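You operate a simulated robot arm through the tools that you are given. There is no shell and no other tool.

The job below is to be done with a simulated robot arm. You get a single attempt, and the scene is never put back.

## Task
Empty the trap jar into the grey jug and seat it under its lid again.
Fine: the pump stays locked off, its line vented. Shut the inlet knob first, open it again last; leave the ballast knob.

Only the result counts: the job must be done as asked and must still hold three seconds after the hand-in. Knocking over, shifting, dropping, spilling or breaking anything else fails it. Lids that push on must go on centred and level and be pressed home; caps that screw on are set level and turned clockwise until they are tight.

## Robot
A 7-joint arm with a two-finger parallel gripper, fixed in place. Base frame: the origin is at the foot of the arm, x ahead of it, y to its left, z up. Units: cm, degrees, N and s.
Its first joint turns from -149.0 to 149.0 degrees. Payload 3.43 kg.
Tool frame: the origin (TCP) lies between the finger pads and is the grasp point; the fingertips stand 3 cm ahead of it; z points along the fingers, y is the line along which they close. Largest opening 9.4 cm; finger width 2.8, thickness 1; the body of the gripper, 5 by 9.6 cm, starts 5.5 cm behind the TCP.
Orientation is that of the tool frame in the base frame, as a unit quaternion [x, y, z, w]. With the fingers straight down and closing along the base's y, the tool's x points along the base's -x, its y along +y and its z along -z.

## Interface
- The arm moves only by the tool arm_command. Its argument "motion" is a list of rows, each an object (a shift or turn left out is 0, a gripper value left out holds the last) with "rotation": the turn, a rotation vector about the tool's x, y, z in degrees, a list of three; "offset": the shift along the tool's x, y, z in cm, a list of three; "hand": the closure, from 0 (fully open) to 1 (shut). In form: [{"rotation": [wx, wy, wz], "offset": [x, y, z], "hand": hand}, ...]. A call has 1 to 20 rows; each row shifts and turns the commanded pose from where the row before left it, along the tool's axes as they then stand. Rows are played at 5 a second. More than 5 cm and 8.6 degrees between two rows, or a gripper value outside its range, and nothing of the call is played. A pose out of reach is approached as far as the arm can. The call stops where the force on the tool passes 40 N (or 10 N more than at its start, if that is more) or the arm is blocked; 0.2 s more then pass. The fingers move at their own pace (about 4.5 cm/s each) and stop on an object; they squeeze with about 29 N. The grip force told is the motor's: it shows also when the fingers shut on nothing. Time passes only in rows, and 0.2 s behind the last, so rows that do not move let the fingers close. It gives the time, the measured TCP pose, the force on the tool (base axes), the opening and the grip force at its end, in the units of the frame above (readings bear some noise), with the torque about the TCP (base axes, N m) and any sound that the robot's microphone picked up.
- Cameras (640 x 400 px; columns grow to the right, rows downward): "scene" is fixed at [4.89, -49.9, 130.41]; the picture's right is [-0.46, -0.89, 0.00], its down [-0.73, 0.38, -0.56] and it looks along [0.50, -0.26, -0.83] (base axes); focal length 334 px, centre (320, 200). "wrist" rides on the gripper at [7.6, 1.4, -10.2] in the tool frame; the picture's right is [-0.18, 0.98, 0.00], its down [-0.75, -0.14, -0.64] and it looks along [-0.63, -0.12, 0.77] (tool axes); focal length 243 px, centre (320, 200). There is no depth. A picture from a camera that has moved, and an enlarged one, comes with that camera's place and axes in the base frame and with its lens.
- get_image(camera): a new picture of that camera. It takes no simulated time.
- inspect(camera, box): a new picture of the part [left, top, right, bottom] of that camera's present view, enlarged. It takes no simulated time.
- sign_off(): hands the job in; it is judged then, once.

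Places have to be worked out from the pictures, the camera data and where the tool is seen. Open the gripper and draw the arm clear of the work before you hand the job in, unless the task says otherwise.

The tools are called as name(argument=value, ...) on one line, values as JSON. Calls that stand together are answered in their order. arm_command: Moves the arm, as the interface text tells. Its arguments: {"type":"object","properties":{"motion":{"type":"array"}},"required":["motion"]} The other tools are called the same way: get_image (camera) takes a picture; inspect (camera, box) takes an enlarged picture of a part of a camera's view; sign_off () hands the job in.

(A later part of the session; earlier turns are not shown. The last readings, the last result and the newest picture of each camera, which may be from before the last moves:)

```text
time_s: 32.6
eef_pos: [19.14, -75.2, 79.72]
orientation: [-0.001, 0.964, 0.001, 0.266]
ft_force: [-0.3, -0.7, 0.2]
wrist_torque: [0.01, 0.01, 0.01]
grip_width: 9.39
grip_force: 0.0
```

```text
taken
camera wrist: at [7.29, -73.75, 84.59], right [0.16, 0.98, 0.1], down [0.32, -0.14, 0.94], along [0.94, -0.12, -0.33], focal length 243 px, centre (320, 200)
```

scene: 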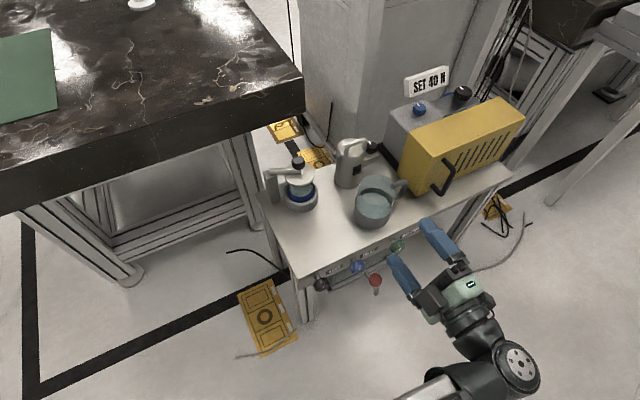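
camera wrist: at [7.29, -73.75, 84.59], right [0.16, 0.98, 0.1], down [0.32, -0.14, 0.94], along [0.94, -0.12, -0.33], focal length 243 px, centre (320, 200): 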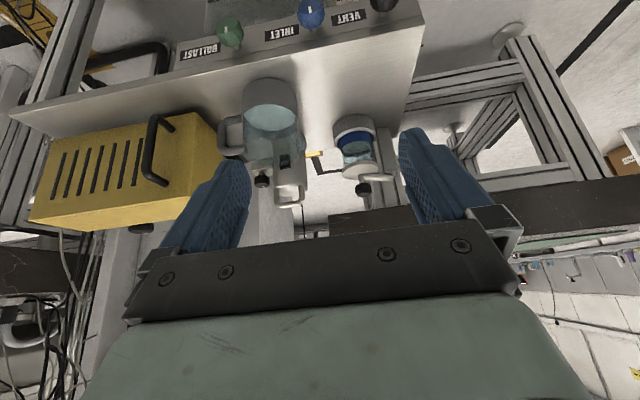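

I'll move forward over the front of the table for closer views of the lid hardware.

arm_command(motion=[{"offset": [-3.1, 1.2, 1.85]}, {"offset": [-3.1, 1.2, 1.85]}, {"offset": [-3.1, 1.2, 1.85]}, {"offset": [-3.1, 1.2, 1.85]}, {"offset": [-3.1, 1.2, 1.85]}])

get_image(camera="wrist")

inspect(camera="wrist", box=[260, 100, 400, 220])

```text
time_s: 33.8
eef_pos: [37.33, -69.28, 79.92]
orientation: [0.0, 0.963, 0.0, 0.268]
ft_force: [0.3, 0.0, -0.4]
wrist_torque: [-0.02, 0.04, 0.01]
grip_width: 9.41
grip_force: 0.1
```

```text
taken
camera wrist: at [25.31, -67.77, 84.66], right [0.16, 0.98, 0.1], down [0.31, -0.14, 0.94], along [0.94, -0.12, -0.33], focal length 243 px, centre (320, 200)
```

wrist: 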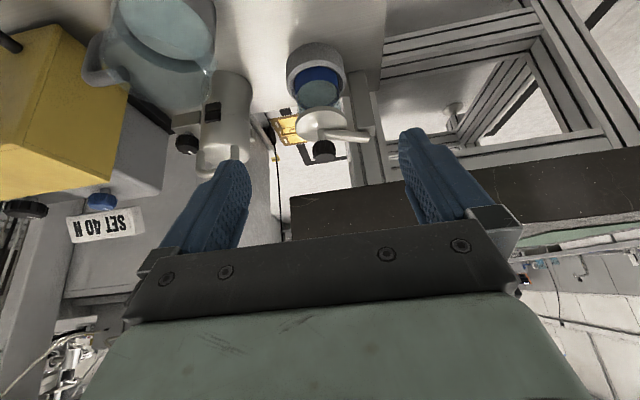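

```text
3.33 times, centred on (330, 160) of wrist
camera zoom: at [25.31, -67.77, 84.66], right [0.16, 0.98, 0.1], down [0.31, -0.14, 0.94], along [0.94, -0.12, -0.33], focal length 809 px, centre (287, 333)
```

zoom: 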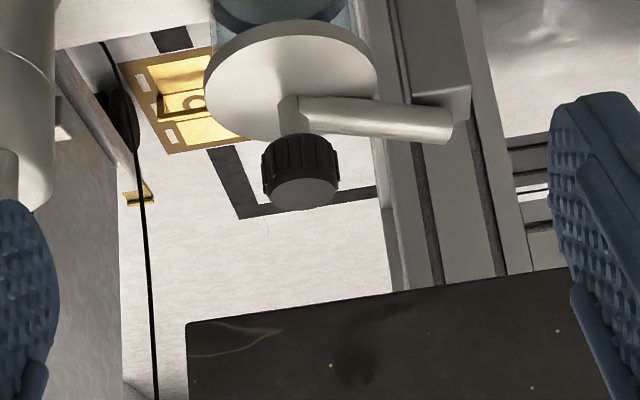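

Knob top triangulates to (55.35, -70.2, 67.9), about 3.1 cm wide; lid disc top ≈63, bar ≈64.3 running to the post at about (58.4, -63). I'll point the tool straight down and move above the knob, staying several cm higher.

arm_command(motion=[{"rotation": [0, 7.8, 0]}, {"rotation": [0, 7.8, 0]}, {"rotation": [0, 7.8, 0]}, {"rotation": [0, 7.7, 0]}, {"offset": [-4.5, -0.2, 0]}, {"offset": [-4.5, -0.2, 0]}, {"offset": [-4.5, -0.3, 0]}, {"offset": [-4.5, -0.2, 0]}])

get_image(camera="wrist")

get_image(camera="scene")

```text
time_s: 35.6
eef_pos: [55.24, -70.26, 79.89]
orientation: [0.0, 1.0, 0.0, 0.0]
ft_force: [0.1, 0.1, 0.5]
wrist_torque: [-0.02, 0.0, -0.02]
grip_width: 9.42
grip_force: 0.0
```

```text
taken
camera wrist: at [47.53, -68.61, 90.12], right [0.18, 0.98, 0.0], down [0.75, -0.14, 0.64], along [0.63, -0.12, -0.77], focal length 243 px, centre (320, 200)
```

wrist: 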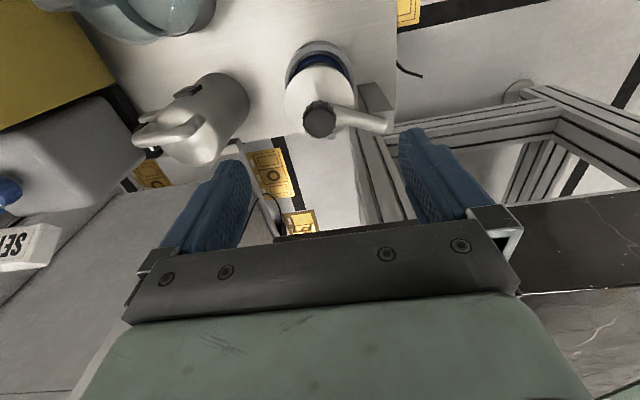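

```text
taken
```

scene: 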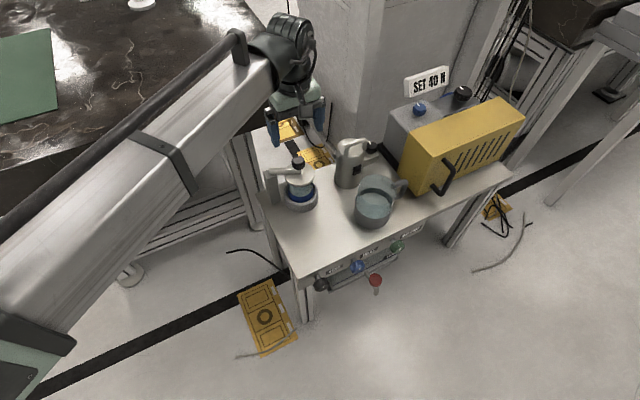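

inspect(camera="wrist", box=[270, 30, 410, 150])

inspect(camera="scene", box=[255, 90, 345, 215])

```text
3.33 times, centred on (340, 90) of wrist
camera zoom: at [47.53, -68.61, 90.12], right [0.18, 0.98, 0.0], down [0.75, -0.14, 0.64], along [0.63, -0.12, -0.77], focal length 809 px, centre (253, 567)
```

zoom: 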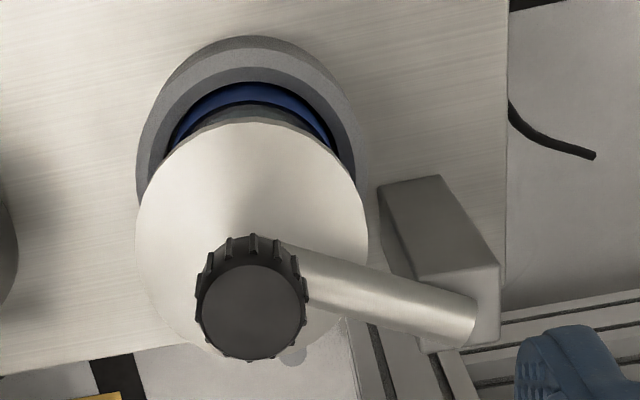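

```text
3.20 times, centred on (300, 152) of scene
camera zoom: at [4.89, -49.9, 130.41], right [-0.46, -0.89, 0.0], down [-0.73, 0.38, -0.56], along [0.5, -0.26, -0.83], focal length 1067 px, centre (384, 352)
```

zoom: 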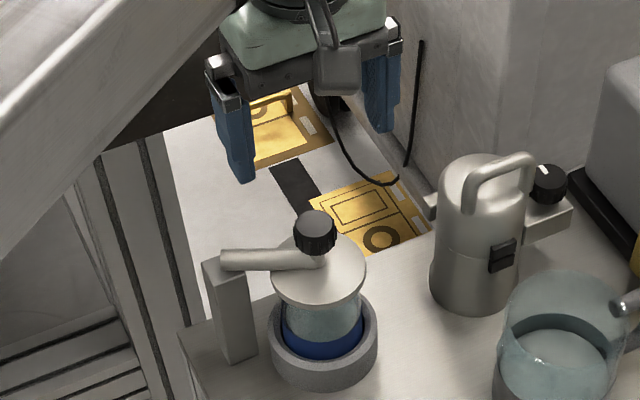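

Using a refined scene-camera pitch the two cameras agree: knob top at about (56.5, -70.4, 67.2). I'll shift over it and descend so fingertips straddle the knob but stay above the bar.

arm_command(motion=[{"offset": [-1.25, -0.1, 0]}, {"offset": [0, 0, 3]}, {"offset": [0, 0, 3]}, {"offset": [0, 0, 2.5]}, {"offset": [0, 0, 1.5]}])

get_image(camera="wrist")

inspect(camera="scene", box=[255, 120, 345, 215])

```text
time_s: 36.8
eef_pos: [56.53, -70.14, 69.66]
orientation: [0.0, 1.0, 0.0, -0.001]
ft_force: [-1.0, 1.0, 0.1]
wrist_torque: [-0.03, 0.03, 0.0]
grip_width: 9.43
grip_force: 0.1
```

```text
taken
camera wrist: at [48.76, -68.69, 80.02], right [0.18, 0.98, 0.0], down [0.75, -0.14, 0.64], along [0.63, -0.12, -0.77], focal length 243 px, centre (320, 200)
```

wrist: 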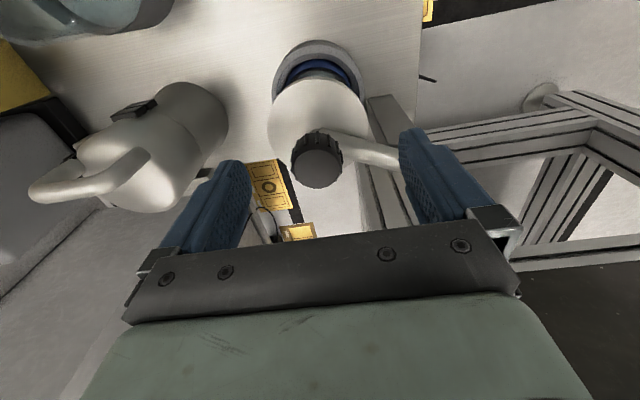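

```text
4.21 times, centred on (300, 168) of scene
camera zoom: at [4.89, -49.9, 130.41], right [-0.46, -0.89, 0.0], down [-0.73, 0.38, -0.56], along [0.5, -0.26, -0.83], focal length 1404 px, centre (404, 337)
```

zoom: 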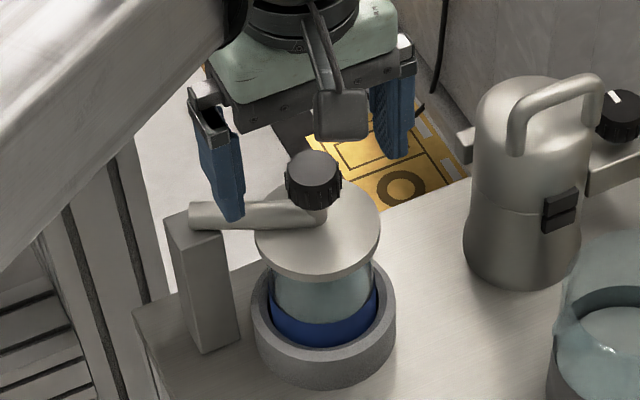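

The knob lies at about (56.35, -70.2), right under the tool. I'll lower 1 cm and close on it gently.

arm_command(motion=[{"offset": [0.15, -0.05, 0.5]}, {"offset": [0, 0, 0.5]}, {"hand": 1}, {"hand": 1}, {"hand": 1}, {"hand": 1}, {"hand": 1}])

get_image(camera="wrist")

inspect(camera="scene", box=[255, 120, 345, 215])

```text
time_s: 38.4
eef_pos: [56.37, -70.49, 68.85]
orientation: [0.0, 1.0, -0.001, -0.001]
ft_force: [-9.1, -21.2, 0.0]
wrist_torque: [-0.26, 0.07, -0.26]
grip_width: 3.15
grip_force: 39.9
```

```text
taken
camera wrist: at [48.52, -68.9, 79.05], right [0.18, 0.98, 0.0], down [0.75, -0.14, 0.64], along [0.63, -0.12, -0.77], focal length 243 px, centre (320, 200)
```

wrist: 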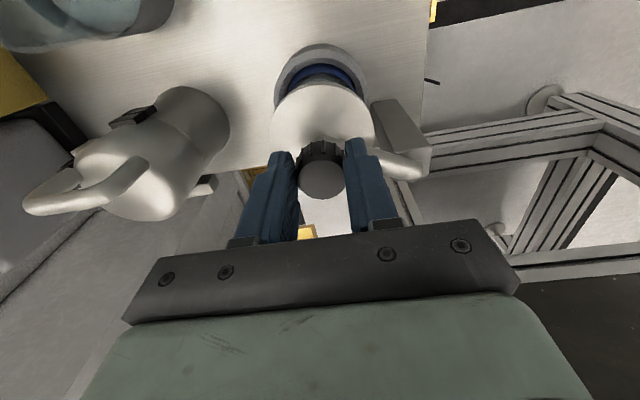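

```text
4.21 times, centred on (300, 168) of scene
camera zoom: at [4.89, -49.9, 130.41], right [-0.46, -0.89, 0.0], down [-0.73, 0.38, -0.56], along [0.5, -0.26, -0.83], focal length 1404 px, centre (404, 337)
```

zoom: 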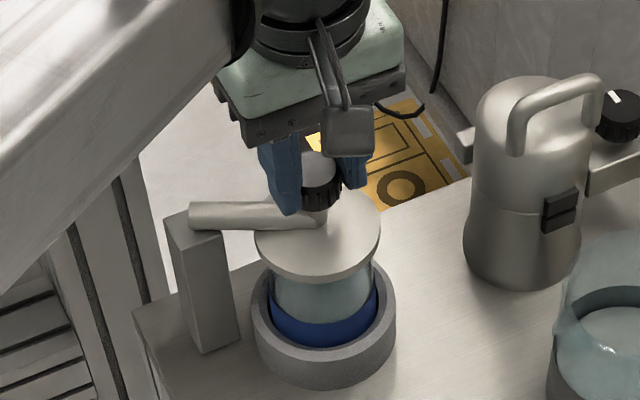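

Gripped at 3.15 cm; a 21 N side load shows the knob is held firmly in y (centre nearer -70.45). I'll relieve that first and read again before testing its freedom.

arm_command(motion=[{"offset": [0.05, -0.15, 0]}, {}])

```text
time_s: 39.0
eef_pos: [56.23, -70.35, 68.73]
orientation: [-0.001, 1.0, -0.001, -0.001]
ft_force: [-6.9, -20.2, 2.8]
wrist_torque: [-0.23, 0.23, -0.41]
grip_width: 3.12
grip_force: 44.8
```

Little change, as the grip was still building up. I'll shift another 0.15 cm in -y and read.

arm_command(motion=[{"offset": [0.03, -0.15, 0]}, {}])

```text
time_s: 39.6
eef_pos: [56.16, -70.47, 68.83]
orientation: [-0.001, 1.0, 0.001, -0.001]
ft_force: [-6.0, -8.8, 2.5]
wrist_torque: [-0.71, 0.55, 0.06]
grip_width: 3.14
grip_force: 45.2
```

Load is dropping (-8.8 N). One more small trim, then a gentle 0.1 cm lift test.

arm_command(motion=[{"offset": [0.03, -0.08, 0]}, {"offset": [0, 0, -0.1]}, {}])

```text
time_s: 40.4
eef_pos: [56.31, -70.5, 68.73]
orientation: [-0.001, 1.0, 0.002, 0.0]
ft_force: [-4.6, 7.9, -11.2]
wrist_torque: [-0.11, 0.0, 0.58]
grip_width: 3.12
grip_force: 45.2
```

Lifting 0.1 cm gave -11 N. I'll lift another 0.1 cm to see whether it's rigid or just weight.

arm_command(motion=[{"offset": [0, 0, -0.1]}, {}])

```text
time_s: 41.0
eef_pos: [56.29, -70.58, 68.76]
orientation: [-0.001, 1.0, 0.002, 0.0]
ft_force: [0.7, 16.3, -30.9]
wrist_torque: [-0.07, 0.02, 0.34]
grip_width: 3.13
grip_force: 44.8
```

It's rigid vertically (-31 N), so it doesn't simply lift. I'll lower back and test turning the knob counter-clockwise (seen from above) by small steps.

arm_command(motion=[{"offset": [0, 0, 0.1]}, {"offset": [0, 0, 0.1]}, {"rotation": [0, 0, -4]}, {"rotation": [0, 0, -4]}, {}])

inspect(camera="wrist", box=[250, 100, 400, 220])

```text
time_s: 42.2
eef_pos: [56.41, -70.64, 68.78]
orientation: [-0.07, 0.998, 0.0, 0.001]
ft_force: [5.7, 16.0, 0.7]
wrist_torque: [0.54, -0.59, 0.11]
grip_width: 3.11
grip_force: 45.0
```

```text
3.33 times, centred on (325, 160) of wrist
camera zoom: at [48.42, -70.18, 79.1], right [0.04, 1.0, 0.0], down [0.77, -0.03, 0.64], along [0.64, -0.03, -0.77], focal length 809 px, centre (303, 333)
```

zoom: 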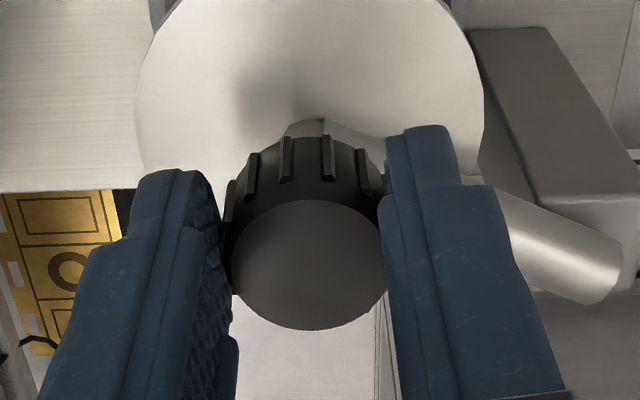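

The knob turned 8° with almost no torque (0.11 N m), so it's a screw-type clamp knob. I'll continue counter-clockwise, trimming side loads, and watch for the lid rising.

arm_command(motion=[{"offset": [-0.03, 0.1, 0]}, {"rotation": [0, 0, -4]}, {"rotation": [0, 0, -4]}, {"rotation": [0, 0, -4]}, {"rotation": [0, 0, -4]}, {"rotation": [0, 0, -4]}, {}])

inspect(camera="wrist", box=[250, 100, 400, 220])

inspect(camera="scene", box=[265, 140, 335, 210])

```text
time_s: 43.8
eef_pos: [56.17, -70.59, 68.84]
orientation: [-0.242, 0.97, 0.0, -0.001]
ft_force: [-9.3, -16.0, 6.2]
wrist_torque: [-0.38, -0.02, -0.02]
grip_width: 3.1
grip_force: 45.4
```

```text
3.33 times, centred on (325, 160) of wrist
camera zoom: at [48.69, -72.86, 79.07], right [-0.3, 0.95, 0.0], down [0.73, 0.23, 0.64], along [0.61, 0.19, -0.77], focal length 809 px, centre (303, 333)
```

zoom: 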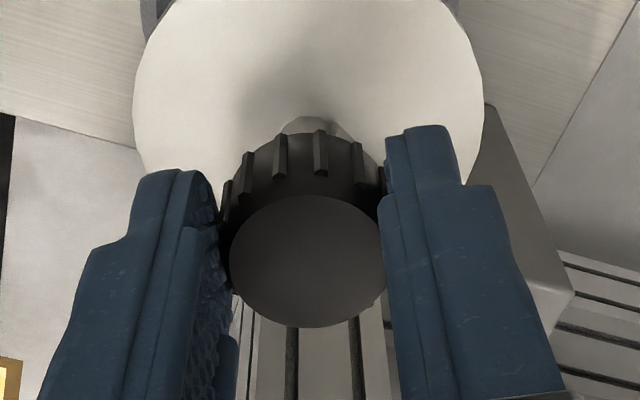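

```text
5.71 times, centred on (300, 175) of scene
camera zoom: at [4.89, -49.9, 130.41], right [-0.46, -0.89, 0.0], down [-0.73, 0.38, -0.56], along [0.5, -0.26, -0.83], focal length 1906 px, centre (434, 343)
```

zoom: 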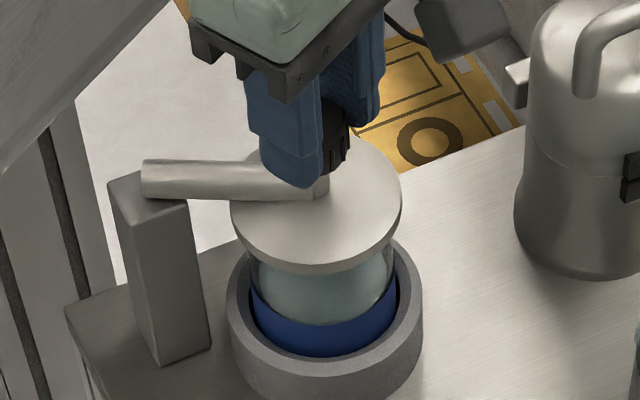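

The knob follows the gripper (28° so far) with almost no torque, and there's a slight upward push, as if the screw is rising. I'll trim and continue to about -60°.

arm_command(motion=[{"offset": [0.1, -0.06, -0.04]}, {"rotation": [0, 0, -4]}, {"rotation": [0, 0, -4]}, {"rotation": [0, 0, -4]}, {"rotation": [0, 0, -4]}, {"rotation": [0, 0, -4]}, {"rotation": [0, 0, -4]}, {"rotation": [0, 0, -4]}, {"rotation": [0, 0, -4]}, {}])

inspect(camera="scene", box=[265, 140, 335, 210])

```text
time_s: 46.0
eef_pos: [56.29, -70.69, 68.8]
orientation: [-0.501, 0.865, 0.0, 0.0]
ft_force: [4.7, -6.9, -6.3]
wrist_torque: [-0.69, -0.44, -0.61]
grip_width: 3.12
grip_force: 45.3
```

```text
5.71 times, centred on (300, 175) of scene
camera zoom: at [4.89, -49.9, 130.41], right [-0.46, -0.89, 0.0], down [-0.73, 0.38, -0.56], along [0.5, -0.26, -0.83], focal length 1906 px, centre (434, 343)
```

zoom: 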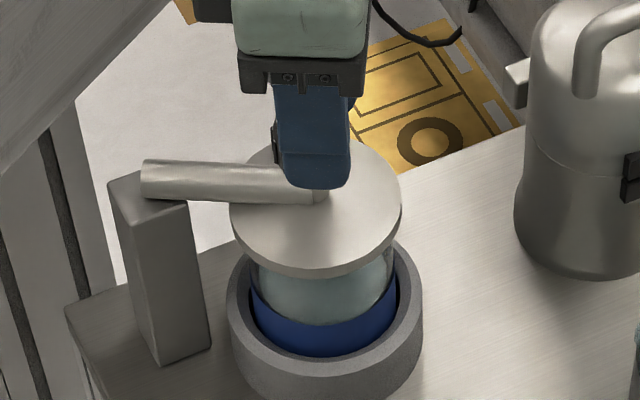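

Torque about z rose to -0.61 N m at about 60°, possibly an end stop. I'll look at the knob relative to the fingers and the lid height before doing anything else.

get_image(camera="wrist")

inspect(camera="wrist", box=[250, 100, 400, 220])

```text
taken
camera wrist: at [51.08, -76.48, 79.04], right [-0.76, 0.65, 0.0], down [0.5, 0.58, 0.64], along [0.42, 0.49, -0.77], focal length 243 px, centre (320, 200)
```

wrist: 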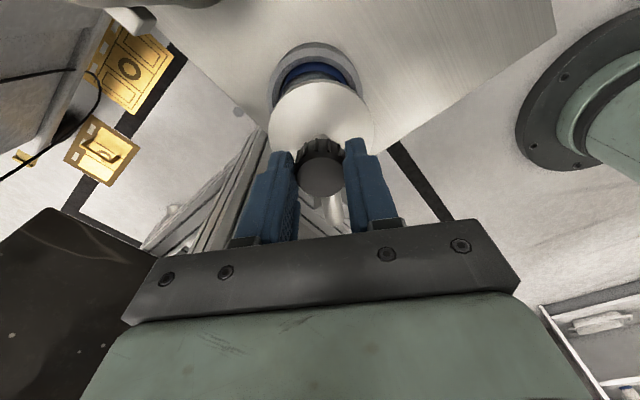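

```text
3.33 times, centred on (325, 160) of wrist
camera zoom: at [51.08, -76.48, 79.04], right [-0.76, 0.65, 0.0], down [0.5, 0.58, 0.64], along [0.42, 0.49, -0.77], focal length 809 px, centre (303, 333)
```

zoom: 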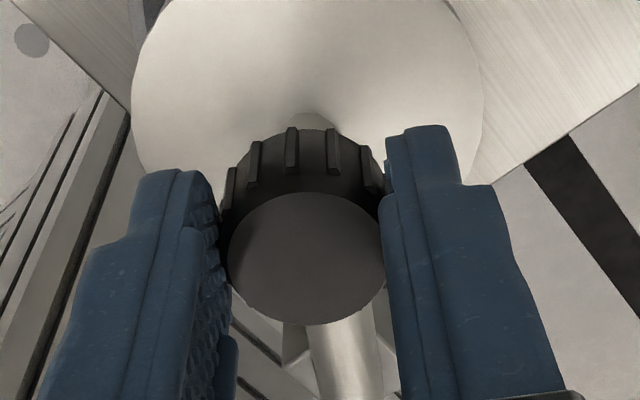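

The ribs have kept nearly the same place relative to the fingers, so the knob is turning with the tool. I'll turn a little more and see whether torque climbs sharply.

arm_command(motion=[{"rotation": [0, 0, -4]}, {"rotation": [0, 0, -4]}, {}])

inspect(camera="wrist", box=[250, 100, 400, 220])

```text
time_s: 46.8
eef_pos: [56.28, -70.71, 68.83]
orientation: [-0.559, 0.829, 0.002, 0.0]
ft_force: [3.9, -2.3, -3.2]
wrist_torque: [-0.32, -0.38, -0.33]
grip_width: 3.12
grip_force: 44.5
```

```text
3.33 times, centred on (325, 160) of wrist
camera zoom: at [51.94, -77.06, 79.07], right [-0.84, 0.54, 0.0], down [0.41, 0.65, 0.64], along [0.34, 0.54, -0.77], focal length 809 px, centre (303, 333)
```

zoom: 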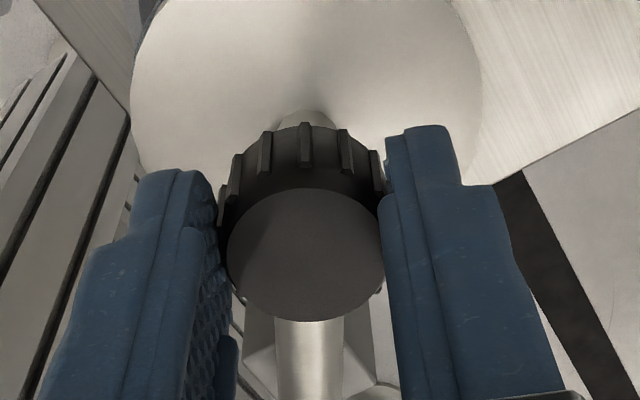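

The ribs slipped ~9° relative to the fingers over the last 8°, so the knob has reached a stop at roughly 50–60° of turn. Perhaps it's a latch that is now released; I'll test a small lift again.

arm_command(motion=[{"offset": [0, 0, -0.1]}, {}, {"offset": [0, 0, -0.1]}, {}])

inspect(camera="scene", box=[265, 140, 335, 210])

```text
time_s: 47.8
eef_pos: [56.24, -70.62, 68.76]
orientation: [-0.56, 0.829, 0.002, 0.0]
ft_force: [0.3, 5.8, -30.5]
wrist_torque: [-0.58, -0.13, 0.23]
grip_width: 3.12
grip_force: 45.2
```

```text
5.71 times, centred on (300, 175) of scene
camera zoom: at [4.89, -49.9, 130.41], right [-0.46, -0.89, 0.0], down [-0.73, 0.38, -0.56], along [0.5, -0.26, -0.83], focal length 1906 px, centre (434, 343)
```

zoom: 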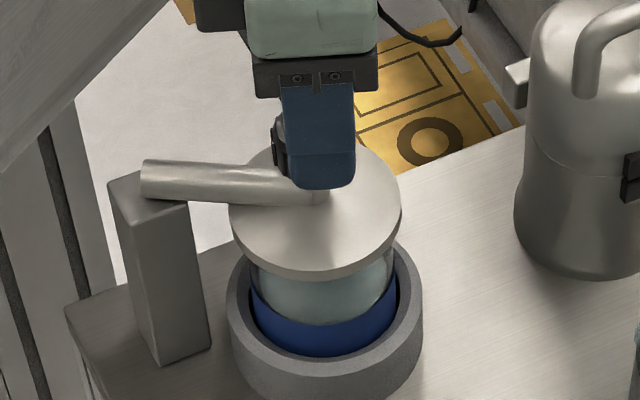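

Still rigid vertically. I'll lower back and test whether the lid swings sideways (perpendicular to the bar, which is now along tool y).

arm_command(motion=[{"offset": [0, 0, 0.1]}, {"offset": [0, 0, 0.1]}, {}, {"offset": [0, 0.1, 0]}, {}])

arm_command(motion=[{"offset": [0, 0.1, 0]}, {}])

```text
time_s: 49.0
eef_pos: [56.16, -70.55, 68.75]
orientation: [-0.559, 0.829, -0.001, 0.001]
ft_force: [8.1, 5.3, -8.5]
wrist_torque: [0.95, -0.06, -0.31]
grip_width: 3.12
grip_force: 44.9
```

```text
time_s: 49.6
eef_pos: [56.14, -70.47, 68.81]
orientation: [-0.56, 0.828, 0.0, 0.0]
ft_force: [7.0, 7.3, -4.0]
wrist_torque: [0.05, -0.16, -0.1]
grip_width: 3.1
grip_force: 44.7
```

Only ~8 N after 0.2 cm, with no steep rise, so the lid arm seems to swing sideways. I'll move a further 0.4 cm in that direction and look.

arm_command(motion=[{"offset": [0, 0.2, 0]}, {"offset": [0, 0.2, 0]}, {}])

inspect(camera="scene", box=[265, 140, 335, 210])

inspect(camera="wrist", box=[250, 30, 400, 220])

```text
time_s: 50.4
eef_pos: [55.7, -70.29, 68.86]
orientation: [-0.56, 0.829, 0.0, 0.0]
ft_force: [9.3, 6.1, 0.6]
wrist_torque: [0.02, -0.23, -0.27]
grip_width: 3.11
grip_force: 44.5
```

```text
5.71 times, centred on (300, 175) of scene
camera zoom: at [4.89, -49.9, 130.41], right [-0.46, -0.89, 0.0], down [-0.73, 0.38, -0.56], along [0.5, -0.26, -0.83], focal length 1906 px, centre (434, 343)
```

zoom: 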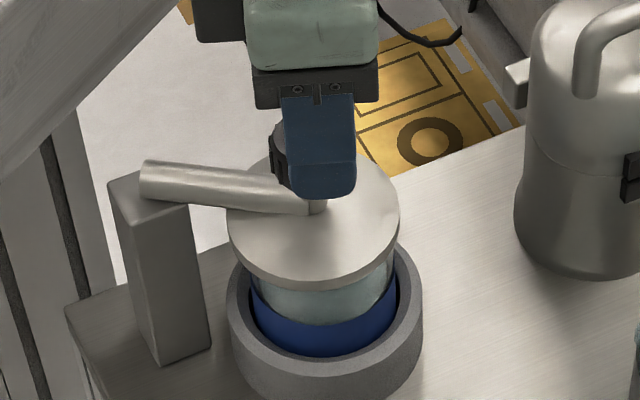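

```text
2.11 times, centred on (325, 125) of wrist
camera zoom: at [51.41, -76.83, 79.09], right [-0.84, 0.54, 0.0], down [0.41, 0.65, 0.64], along [0.35, 0.54, -0.77], focal length 511 px, centre (310, 358)
```

zoom: 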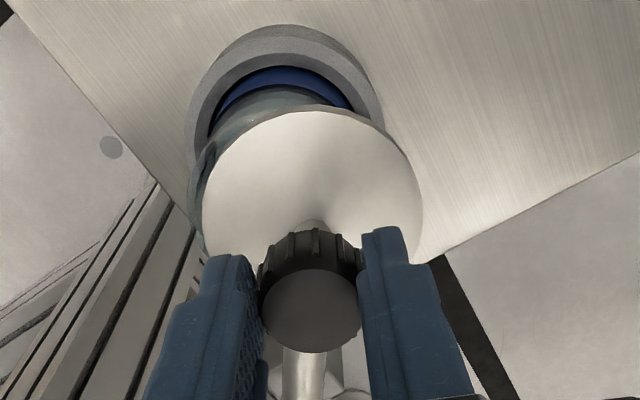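

The lid swings about the post with the jar staying put — so the knob's turn released it, and the arm pivots. I'd rather swing it to the back (+x), leaving the front clear for taking the jar. I'll release, rise, re-roll to about +20° so that I can rotate along with the swing, and regrip.

arm_command(motion=[{"hand": 0}, {"hand": 0}, {"hand": 0}, {"hand": 0}, {"offset": [0, 0, -2]}, {"rotation": [0, 0, 8.5]}, {"rotation": [0, 0, 8.5]}, {"rotation": [0, 0, 8.5]}, {"rotation": [0, 0, 8.5]}, {"rotation": [0, 0, 8.5]}, {"rotation": [0, 0, 8.5]}, {"rotation": [0, 0, 8.5]}, {"rotation": [0, 0, 8.5]}, {"rotation": [0, 0, 8.5]}, {"rotation": [0, 0, 8.5]}])

get_image(camera="wrist")

inspect(camera="scene", box=[265, 140, 335, 210])

```text
time_s: 53.6
eef_pos: [55.61, -70.34, 70.84]
orientation: [0.148, 0.989, 0.0, -0.001]
ft_force: [-0.3, 0.0, -0.6]
wrist_torque: [0.01, 0.0, -0.03]
grip_width: 9.38
grip_force: 0.0
```

```text
taken
camera wrist: at [48.69, -66.74, 81.08], right [0.47, 0.89, 0.0], down [0.68, -0.36, 0.64], along [0.57, -0.3, -0.77], focal length 243 px, centre (320, 200)
```

wrist: 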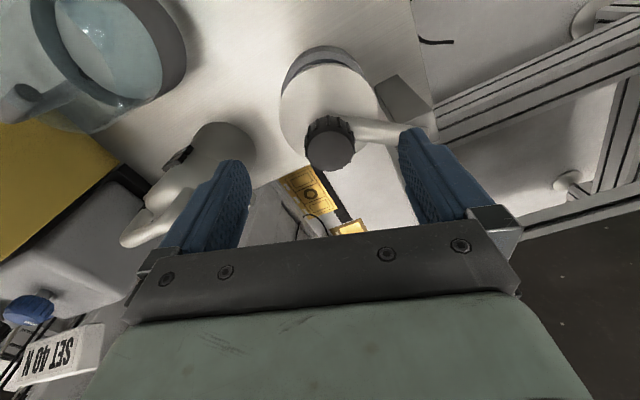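

```text
5.71 times, centred on (300, 175) of scene
camera zoom: at [4.89, -49.9, 130.41], right [-0.46, -0.89, 0.0], down [-0.73, 0.38, -0.56], along [0.5, -0.26, -0.83], focal length 1906 px, centre (434, 343)
```

zoom: 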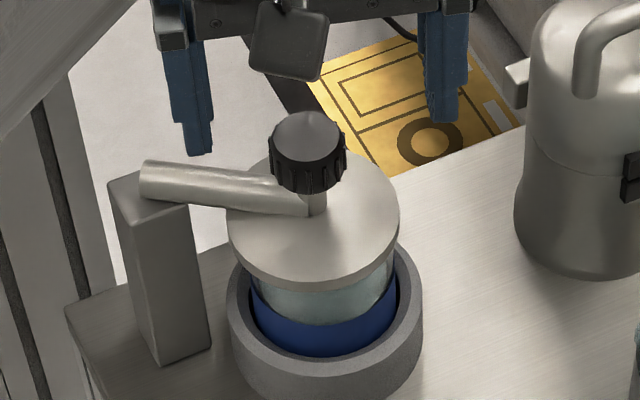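

The knob appears slightly off the finger mid-plane in this new roll. I'll zoom to measure the offset before regripping.

inspect(camera="wrist", box=[270, 40, 430, 220])

```text
2.22 times, centred on (350, 130) of wrist
camera zoom: at [48.69, -66.74, 81.08], right [0.47, 0.89, 0.0], down [0.68, -0.36, 0.64], along [0.57, -0.3, -0.77], focal length 539 px, centre (253, 356)
```

zoom: 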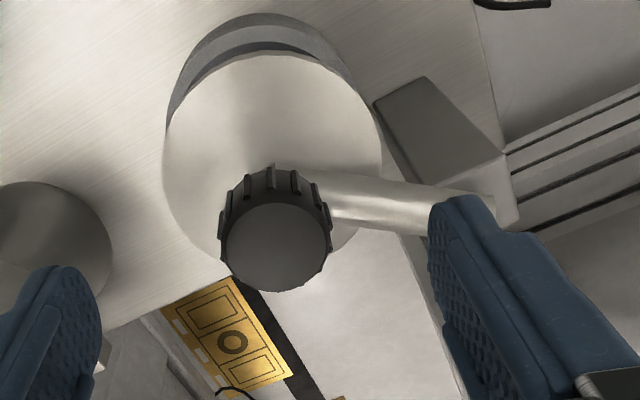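

The regrip geometry is puzzling (apparent ~0.6 cm offset), so I'll compare the present lid and knob position against the very first picture using the same enlargement box.

inspect(camera="scene", box=[262, 145, 325, 185])

inspect(camera="scene", box=[255, 150, 325, 215])

```text
10.00 times, centred on (294, 165) of scene
camera zoom: at [4.89, -49.9, 130.41], right [-0.46, -0.89, 0.0], down [-0.73, 0.38, -0.56], along [0.5, -0.26, -0.83], focal length 3336 px, centre (585, 550)
```

zoom: 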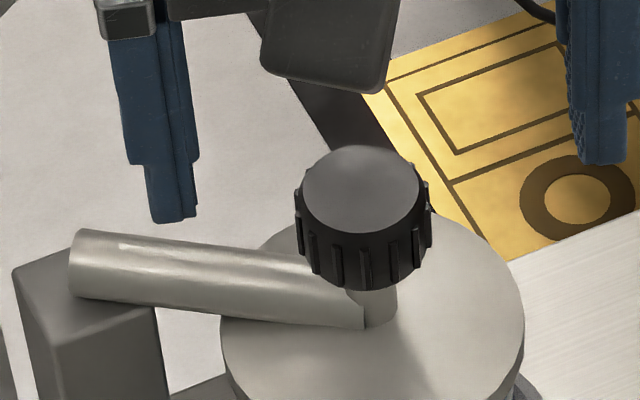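

```text
6.15 times, centred on (290, 182) of scene
camera zoom: at [4.89, -49.9, 130.41], right [-0.46, -0.89, 0.0], down [-0.73, 0.38, -0.56], along [0.5, -0.26, -0.83], focal length 2053 px, centre (505, 308)
```

zoom: 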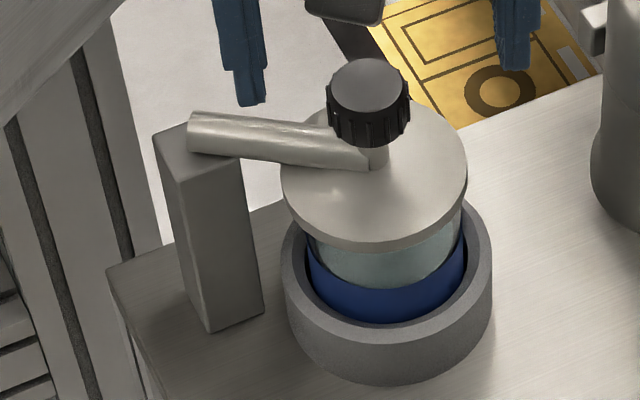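

The lid has swung by about 1 cm (≈8°) about the bar's post end, consistent with a pivot on the post. Vision puts the knob ~0.6 cm toward tool +y from my tool axis, so I'll re-centre, descend and regrip.

arm_command(motion=[{"offset": [0.1, 0.6, 0]}, {"offset": [0, 0, 1]}, {"offset": [0, 0, 1]}, {"hand": 1}, {"hand": 1}, {"hand": 1}, {"hand": 1}, {"hand": 1}, {}])

inspect(camera="wrist", box=[250, 60, 420, 220])

inspect(camera="scene", box=[255, 150, 325, 215])

```text
time_s: 55.6
eef_pos: [55.9, -69.87, 68.73]
orientation: [0.148, 0.989, 0.0, 0.0]
ft_force: [1.9, 2.4, -0.8]
wrist_torque: [0.04, -0.04, 0.01]
grip_width: 3.13
grip_force: 45.3
```

```text
2.50 times, centred on (335, 140) of wrist
camera zoom: at [48.76, -66.12, 79.07], right [0.46, 0.89, 0.0], down [0.68, -0.36, 0.64], along [0.57, -0.3, -0.77], focal length 606 px, centre (282, 350)
```

zoom: 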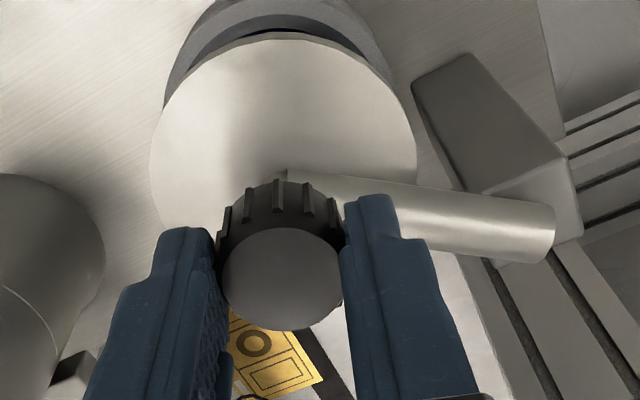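

```text
6.15 times, centred on (290, 182) of scene
camera zoom: at [4.89, -49.9, 130.41], right [-0.46, -0.89, 0.0], down [-0.73, 0.38, -0.56], along [0.5, -0.26, -0.83], focal length 2053 px, centre (505, 308)
```

zoom: 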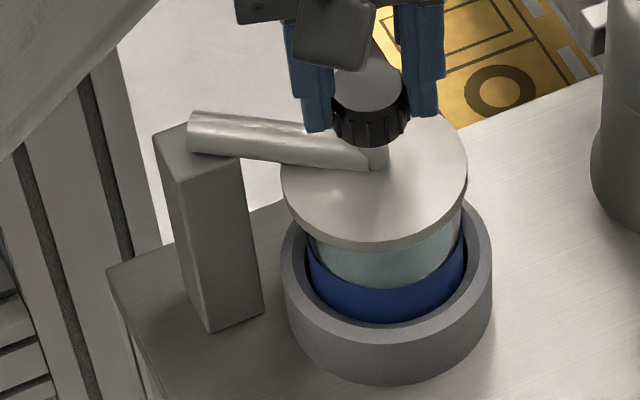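

Regripped cleanly (forces ≈2 N). Pivot estimated at (58.9, -63.4). I'll swing the arm toward +x in 5° steps, rotating the gripper along with it about the pivot, and check forces after 15°.

arm_command(motion=[{"offset": [-0.618, -0.059, 0], "rotation": [0, 0, -5]}, {"offset": [-0.618, -0.059, 0], "rotation": [0, 0, -5]}, {"offset": [-0.618, -0.059, 0], "rotation": [0, 0, -5]}, {}])

inspect(camera="scene", box=[255, 150, 325, 215])

```text
time_s: 56.6
eef_pos: [57.13, -70.41, 68.76]
orientation: [0.016, 1.0, -0.001, -0.005]
ft_force: [-36.0, -15.6, -2.8]
wrist_torque: [-0.06, 0.84, -0.16]
grip_width: 3.12
grip_force: 44.8
```

```text
6.15 times, centred on (290, 182) of scene
camera zoom: at [4.89, -49.9, 130.41], right [-0.46, -0.89, 0.0], down [-0.73, 0.38, -0.56], along [0.5, -0.26, -0.83], focal length 2053 px, centre (505, 308)
```

zoom: 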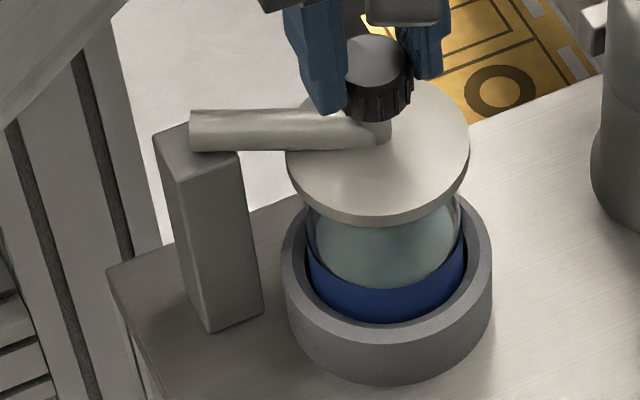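

Blocked at -36 N exactly when the lid is back over the jar: the closed position is the stop in that direction. So it opens toward the front (-x). I'll reverse the swing and check forces.

arm_command(motion=[{"offset": [0.61, 0.112, 0], "rotation": [0, 0, 5]}, {"offset": [0.61, 0.112, 0], "rotation": [0, 0, 5]}, {"offset": [0.61, 0.112, 0], "rotation": [0, 0, 5]}, {}])

```text
time_s: 57.6
eef_pos: [55.87, -69.67, 68.76]
orientation: [0.148, 0.989, 0.001, 0.001]
ft_force: [7.4, -7.0, -0.1]
wrist_torque: [-0.43, -0.31, -0.7]
grip_width: 3.12
grip_force: 44.6
```

Back at the slightly open position with small loads. Continuing the swing toward the front 15° more.

arm_command(motion=[{"offset": [0.61, 0.112, 0], "rotation": [0, 0, 5]}, {"offset": [0.61, 0.112, 0], "rotation": [0, 0, 5]}, {"offset": [0.61, 0.112, 0], "rotation": [0, 0, 5]}, {}])

inspect(camera="scene", box=[255, 150, 325, 215])

```text
time_s: 58.8
eef_pos: [54.45, -68.56, 68.91]
orientation: [0.276, 0.961, 0.006, 0.003]
ft_force: [4.6, 3.4, -0.5]
wrist_torque: [0.09, 0.22, -0.08]
grip_width: 3.09
grip_force: 44.9
stopped in row 4: the force on the tool passed its limit at 41 N (the readings are from after the stop); the commanded pose is now the measured one
```

```text
6.15 times, centred on (290, 182) of scene
camera zoom: at [4.89, -49.9, 130.41], right [-0.46, -0.89, 0.0], down [-0.73, 0.38, -0.56], along [0.5, -0.26, -0.83], focal length 2053 px, centre (505, 308)
```

zoom: 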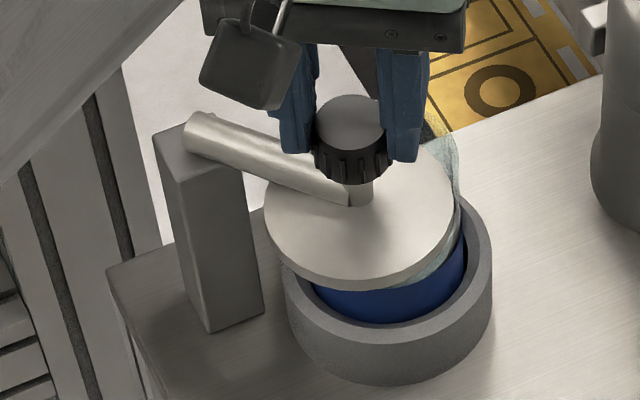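

The arc drifted off the true pivot (41 N stop), but the load is now relaxed. Fitting the measured free points moves the pivot to about (60, -63.6). I'll continue with the corrected arc two rows at a time.

arm_command(motion=[{"offset": [0.615, 0.208, 0], "rotation": [0, 0, 5]}, {"offset": [0.615, 0.208, 0], "rotation": [0, 0, 5]}, {}])

```text
time_s: 59.6
eef_pos: [53.76, -67.38, 68.73]
orientation: [0.358, 0.934, 0.007, 0.003]
ft_force: [12.2, 7.1, -2.6]
wrist_torque: [-0.77, -0.83, -0.04]
grip_width: 3.12
grip_force: 44.6
```

Load is mostly radial (14 N toward the pivot), so I'm slightly far out. I'll correct inward and carry on with the updated pivot.

arm_command(motion=[{"offset": [-0.033, 0.097, 0]}, {"offset": [0.6, 0.245, 0], "rotation": [0, 0, 5]}, {"offset": [0.6, 0.245, 0], "rotation": [0, 0, 5]}, {"offset": [0.6, 0.245, 0], "rotation": [0, 0, 5]}, {}])

inspect(camera="scene", box=[255, 150, 325, 215])

```text
time_s: 60.8
eef_pos: [53.07, -65.58, 68.73]
orientation: [0.478, 0.878, 0.004, 0.001]
ft_force: [-0.4, -0.4, -1.2]
wrist_torque: [-0.69, -0.03, -0.08]
grip_width: 3.13
grip_force: 45.0
```

```text
6.15 times, centred on (290, 182) of scene
camera zoom: at [4.89, -49.9, 130.41], right [-0.46, -0.89, 0.0], down [-0.73, 0.38, -0.56], along [0.5, -0.26, -0.83], focal length 2053 px, centre (505, 308)
```

zoom: 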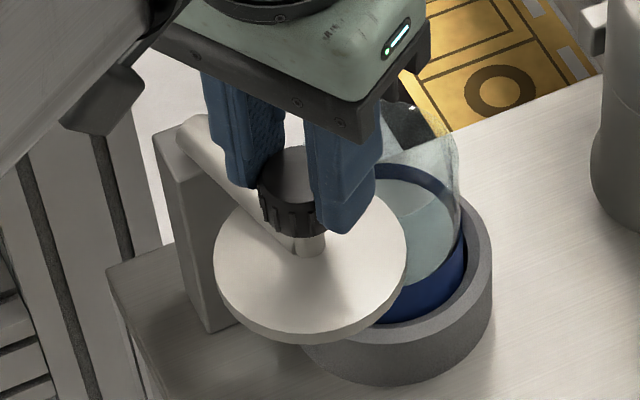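

Forces are near zero and the jar's open top is appearing. I'll keep swinging with the same arc.

arm_command(motion=[{"offset": [0.61, 0.245, 0], "rotation": [0, 0, 5]}, {"offset": [0.61, 0.245, 0], "rotation": [0, 0, 5]}, {"offset": [0.61, 0.245, 0], "rotation": [0, 0, 5]}, {"offset": [0.61, 0.245, 0], "rotation": [0, 0, 5]}, {}])

```text
time_s: 62.0
eef_pos: [52.83, -62.95, 68.74]
orientation: [0.623, 0.782, 0.005, -0.002]
ft_force: [-27.5, -2.0, -8.8]
wrist_torque: [-0.53, 0.37, -0.24]
grip_width: 3.09
grip_force: 45.5
```

Now it's pushing outward (-27 N in x), so I'm a bit too far in. I'll shift out 0.18 cm and continue with the refitted pivot (60.3, -63.6).

arm_command(motion=[{"offset": [0.04, -0.175, 0]}, {"offset": [0.625, 0.233, 0], "rotation": [0, 0, 5]}, {"offset": [0.625, 0.233, 0], "rotation": [0, 0, 5]}, {"offset": [0.625, 0.233, 0], "rotation": [0, 0, 5]}, {}])

get_image(camera="scene")

inspect(camera="scene", box=[255, 150, 325, 215])

```text
time_s: 63.2
eef_pos: [53.08, -60.97, 68.87]
orientation: [0.72, 0.694, 0.005, -0.002]
ft_force: [-21.1, 7.4, -19.7]
wrist_torque: [-0.5, 0.7, -0.04]
grip_width: 3.13
grip_force: 45.3
```

```text
taken
```

scene: 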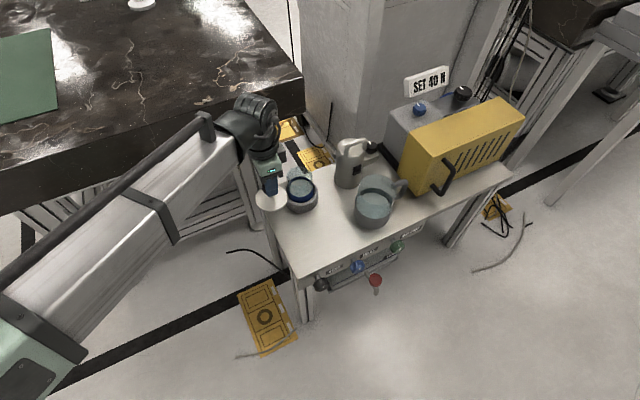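

```text
6.15 times, centred on (290, 182) of scene
camera zoom: at [4.89, -49.9, 130.41], right [-0.46, -0.89, 0.0], down [-0.73, 0.38, -0.56], along [0.5, -0.26, -0.83], focal length 2053 px, centre (505, 308)
```

zoom: 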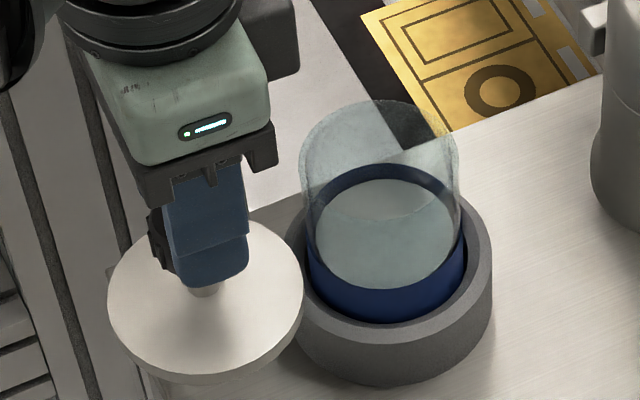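

The jar's mouth is uncovered; liquid surface is near the top of the blue band. I'll trim (-x, slightly down) and swing a further 10° for more clearance.

arm_command(motion=[{"offset": [0.045, -0.15, 0.12]}, {"offset": [0.63, 0.24, 0], "rotation": [0, 0, 5]}, {"offset": [0.63, 0.24, 0], "rotation": [0, 0, 5]}, {}])

```text
time_s: 64.2
eef_pos: [53.65, -59.8, 68.86]
orientation: [0.777, 0.63, 0.006, 0.0]
ft_force: [-9.3, 3.5, 8.3]
wrist_torque: [0.37, 0.25, -0.21]
grip_width: 3.1
grip_force: 44.9
```

Loads are low; swinging another 15°.

arm_command(motion=[{"offset": [0.0, -0.05, -0.05]}, {"offset": [0.625, 0.232, 0], "rotation": [0, 0, 5]}, {"offset": [0.625, 0.232, 0], "rotation": [0, 0, 5]}, {"offset": [0.625, 0.232, 0], "rotation": [0, 0, 5]}, {}])

inspect(camera="scene", box=[245, 140, 335, 225])

```text
time_s: 65.0
eef_pos: [54.0, -59.15, 68.85]
orientation: [0.831, 0.556, -0.002, 0.0]
ft_force: [-4.9, -6.3, 0.0]
wrist_torque: [0.17, -0.37, 0.32]
grip_width: 3.11
grip_force: 45.5
stopped in row 4: the force on the tool passed its limit at 44 N (the readings are from after the stop); the commanded pose is now the measured one
```

```text
4.71 times, centred on (290, 182) of scene
camera zoom: at [4.89, -49.9, 130.41], right [-0.46, -0.89, 0.0], down [-0.73, 0.38, -0.56], along [0.5, -0.26, -0.83], focal length 1570 px, centre (461, 282)
```

zoom: 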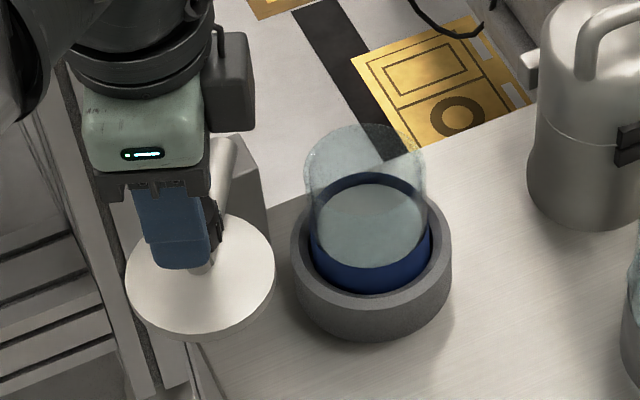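

The arm reached its open stop (~105° of swing), leaving the lid well clear of the jar. I'll release the knob and rise.

arm_command(motion=[{"hand": 0.3}, {"hand": 0.3}, {"hand": 0.3}, {"offset": [0, 0, -3]}, {"offset": [0, 0, -4], "hand": 0}, {"offset": [0, 0, -4]}, {"offset": [0, 0, -4]}])

inspect(camera="scene", box=[245, 140, 335, 225])

get_image(camera="wrist")

```text
time_s: 66.7
eef_pos: [54.16, -59.1, 83.75]
orientation: [0.831, 0.557, -0.001, 0.001]
ft_force: [-0.3, 0.4, -0.2]
wrist_torque: [0.02, 0.0, -0.02]
grip_width: 9.4
grip_force: 0.0
```

```text
4.71 times, centred on (290, 182) of scene
camera zoom: at [4.89, -49.9, 130.41], right [-0.46, -0.89, 0.0], down [-0.73, 0.38, -0.56], along [0.5, -0.26, -0.83], focal length 1570 px, centre (461, 282)
```

zoom: 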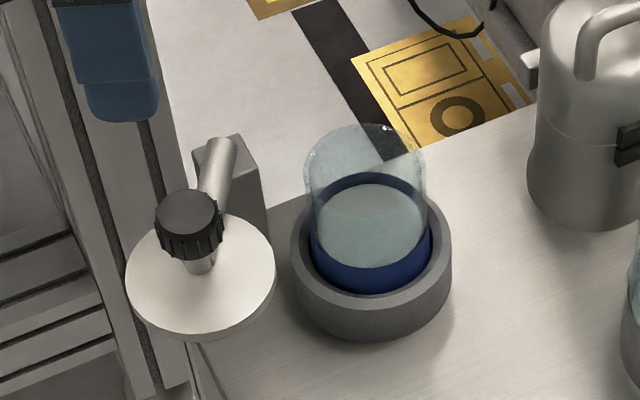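

```text
taken
camera wrist: at [58.14, -52.52, 94.05], right [0.84, -0.54, 0.0], down [-0.42, -0.64, 0.64], along [-0.35, -0.54, -0.77], focal length 243 px, centre (320, 200)
```

wrist: 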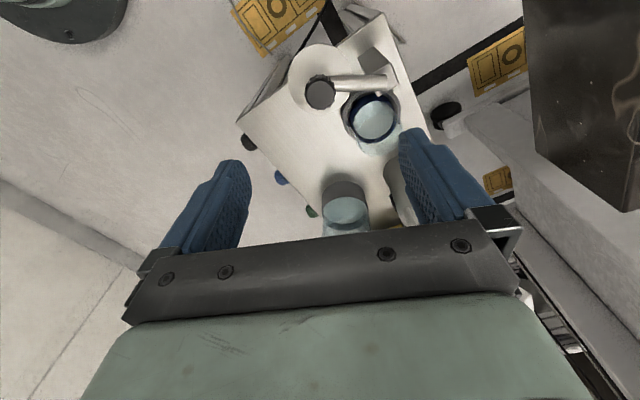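

The lid is parked open and stays put. I'll zoom on the jar and jug from here to fix their positions and see their contents.

inspect(camera="wrist", box=[280, 30, 440, 160])

inspect(camera="wrist", box=[270, 140, 430, 260])

inspect(camera="scene", box=[280, 160, 330, 220])

```text
3.08 times, centred on (360, 95) of wrist
camera zoom: at [58.14, -52.52, 94.05], right [0.84, -0.54, 0.0], down [-0.42, -0.64, 0.64], along [-0.35, -0.54, -0.77], focal length 746 px, centre (197, 523)
```

zoom: 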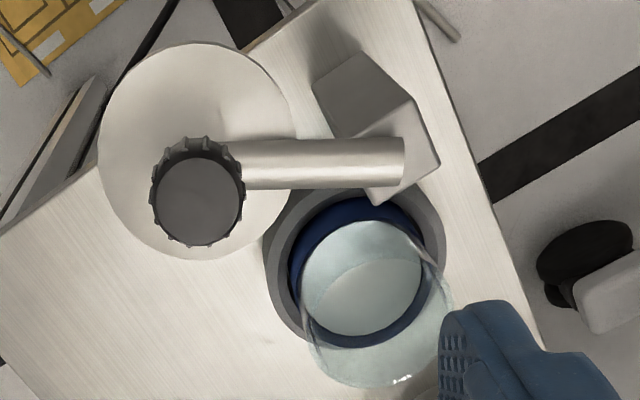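

```text
3.33 times, centred on (350, 200) of wrist
camera zoom: at [58.14, -52.52, 94.05], right [0.84, -0.54, 0.0], down [-0.42, -0.64, 0.64], along [-0.35, -0.54, -0.77], focal length 809 px, centre (220, 200)
```

zoom: 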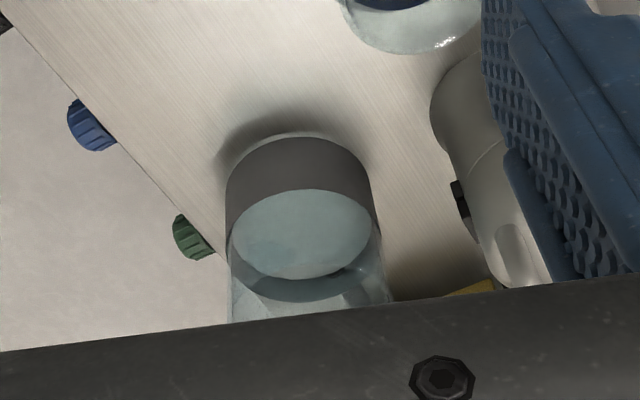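

```text
6.67 times, centred on (305, 190) of scene
camera zoom: at [4.89, -49.9, 130.41], right [-0.46, -0.89, 0.0], down [-0.73, 0.38, -0.56], along [0.5, -0.26, -0.83], focal length 2224 px, centre (420, 267)
```

zoom: 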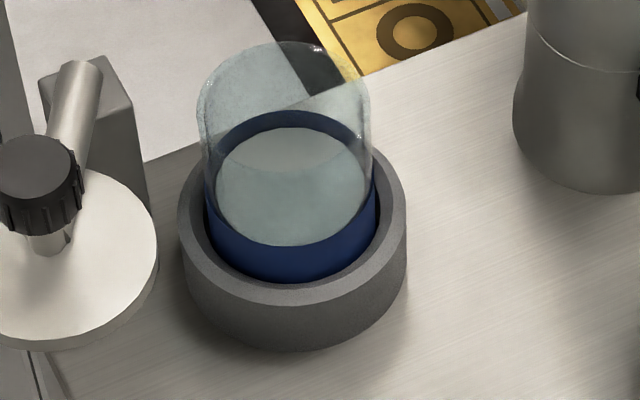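

Estimates: jar axis ≈(56.3, -70.1), rim z≈61, band top ≈56.4, liquid only ~4 cm deep; jug centre ≈(42, -85.4), rim z≈62.7, ~9.8 cm wide. Plan: grip the jar from the front with the tool pitched ~25°, then roll to pour. First unwinding the wrist roll here, high above everything.

arm_command(motion=[{"rotation": [0, 0, -8]}, {"rotation": [0, 0, -8]}, {"rotation": [0, 0, -8]}, {"rotation": [0, 0, -8]}, {"rotation": [0, 0, -8]}, {"rotation": [0, 0, -8]}, {"rotation": [0, 0, -8]}, {"rotation": [0, 0, -8]}, {"rotation": [0, 0, -8]}, {"rotation": [0, 0, -8]}, {"rotation": [0, 0, -8]}, {"rotation": [0, 0, -8]}, {"rotation": [0, 0, -8]}, {"rotation": [0, 0, -8.4]}])

inspect(camera="wrist", box=[200, 0, 440, 160])

```text
time_s: 69.7
eef_pos: [53.94, -59.13, 83.78]
orientation: [-0.001, 1.0, 0.0, -0.001]
ft_force: [-0.6, -0.5, 1.3]
wrist_torque: [-0.01, -0.01, 0.03]
grip_width: 9.4
grip_force: 0.0
```

```text
2.50 times, centred on (320, 80) of wrist
camera zoom: at [46.31, -57.58, 94.05], right [0.18, 0.98, 0.0], down [0.76, -0.14, 0.64], along [0.63, -0.12, -0.77], focal length 606 px, centre (320, 500)
```

zoom: 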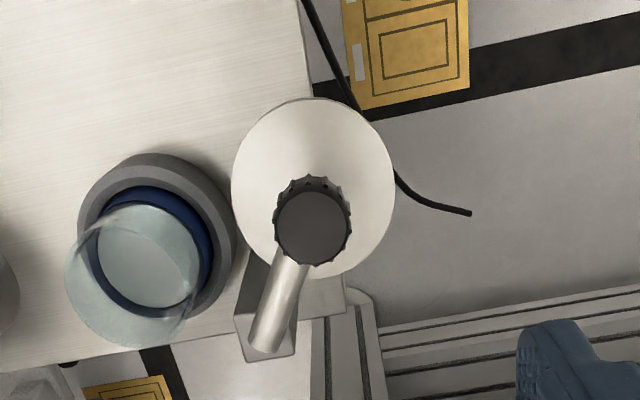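

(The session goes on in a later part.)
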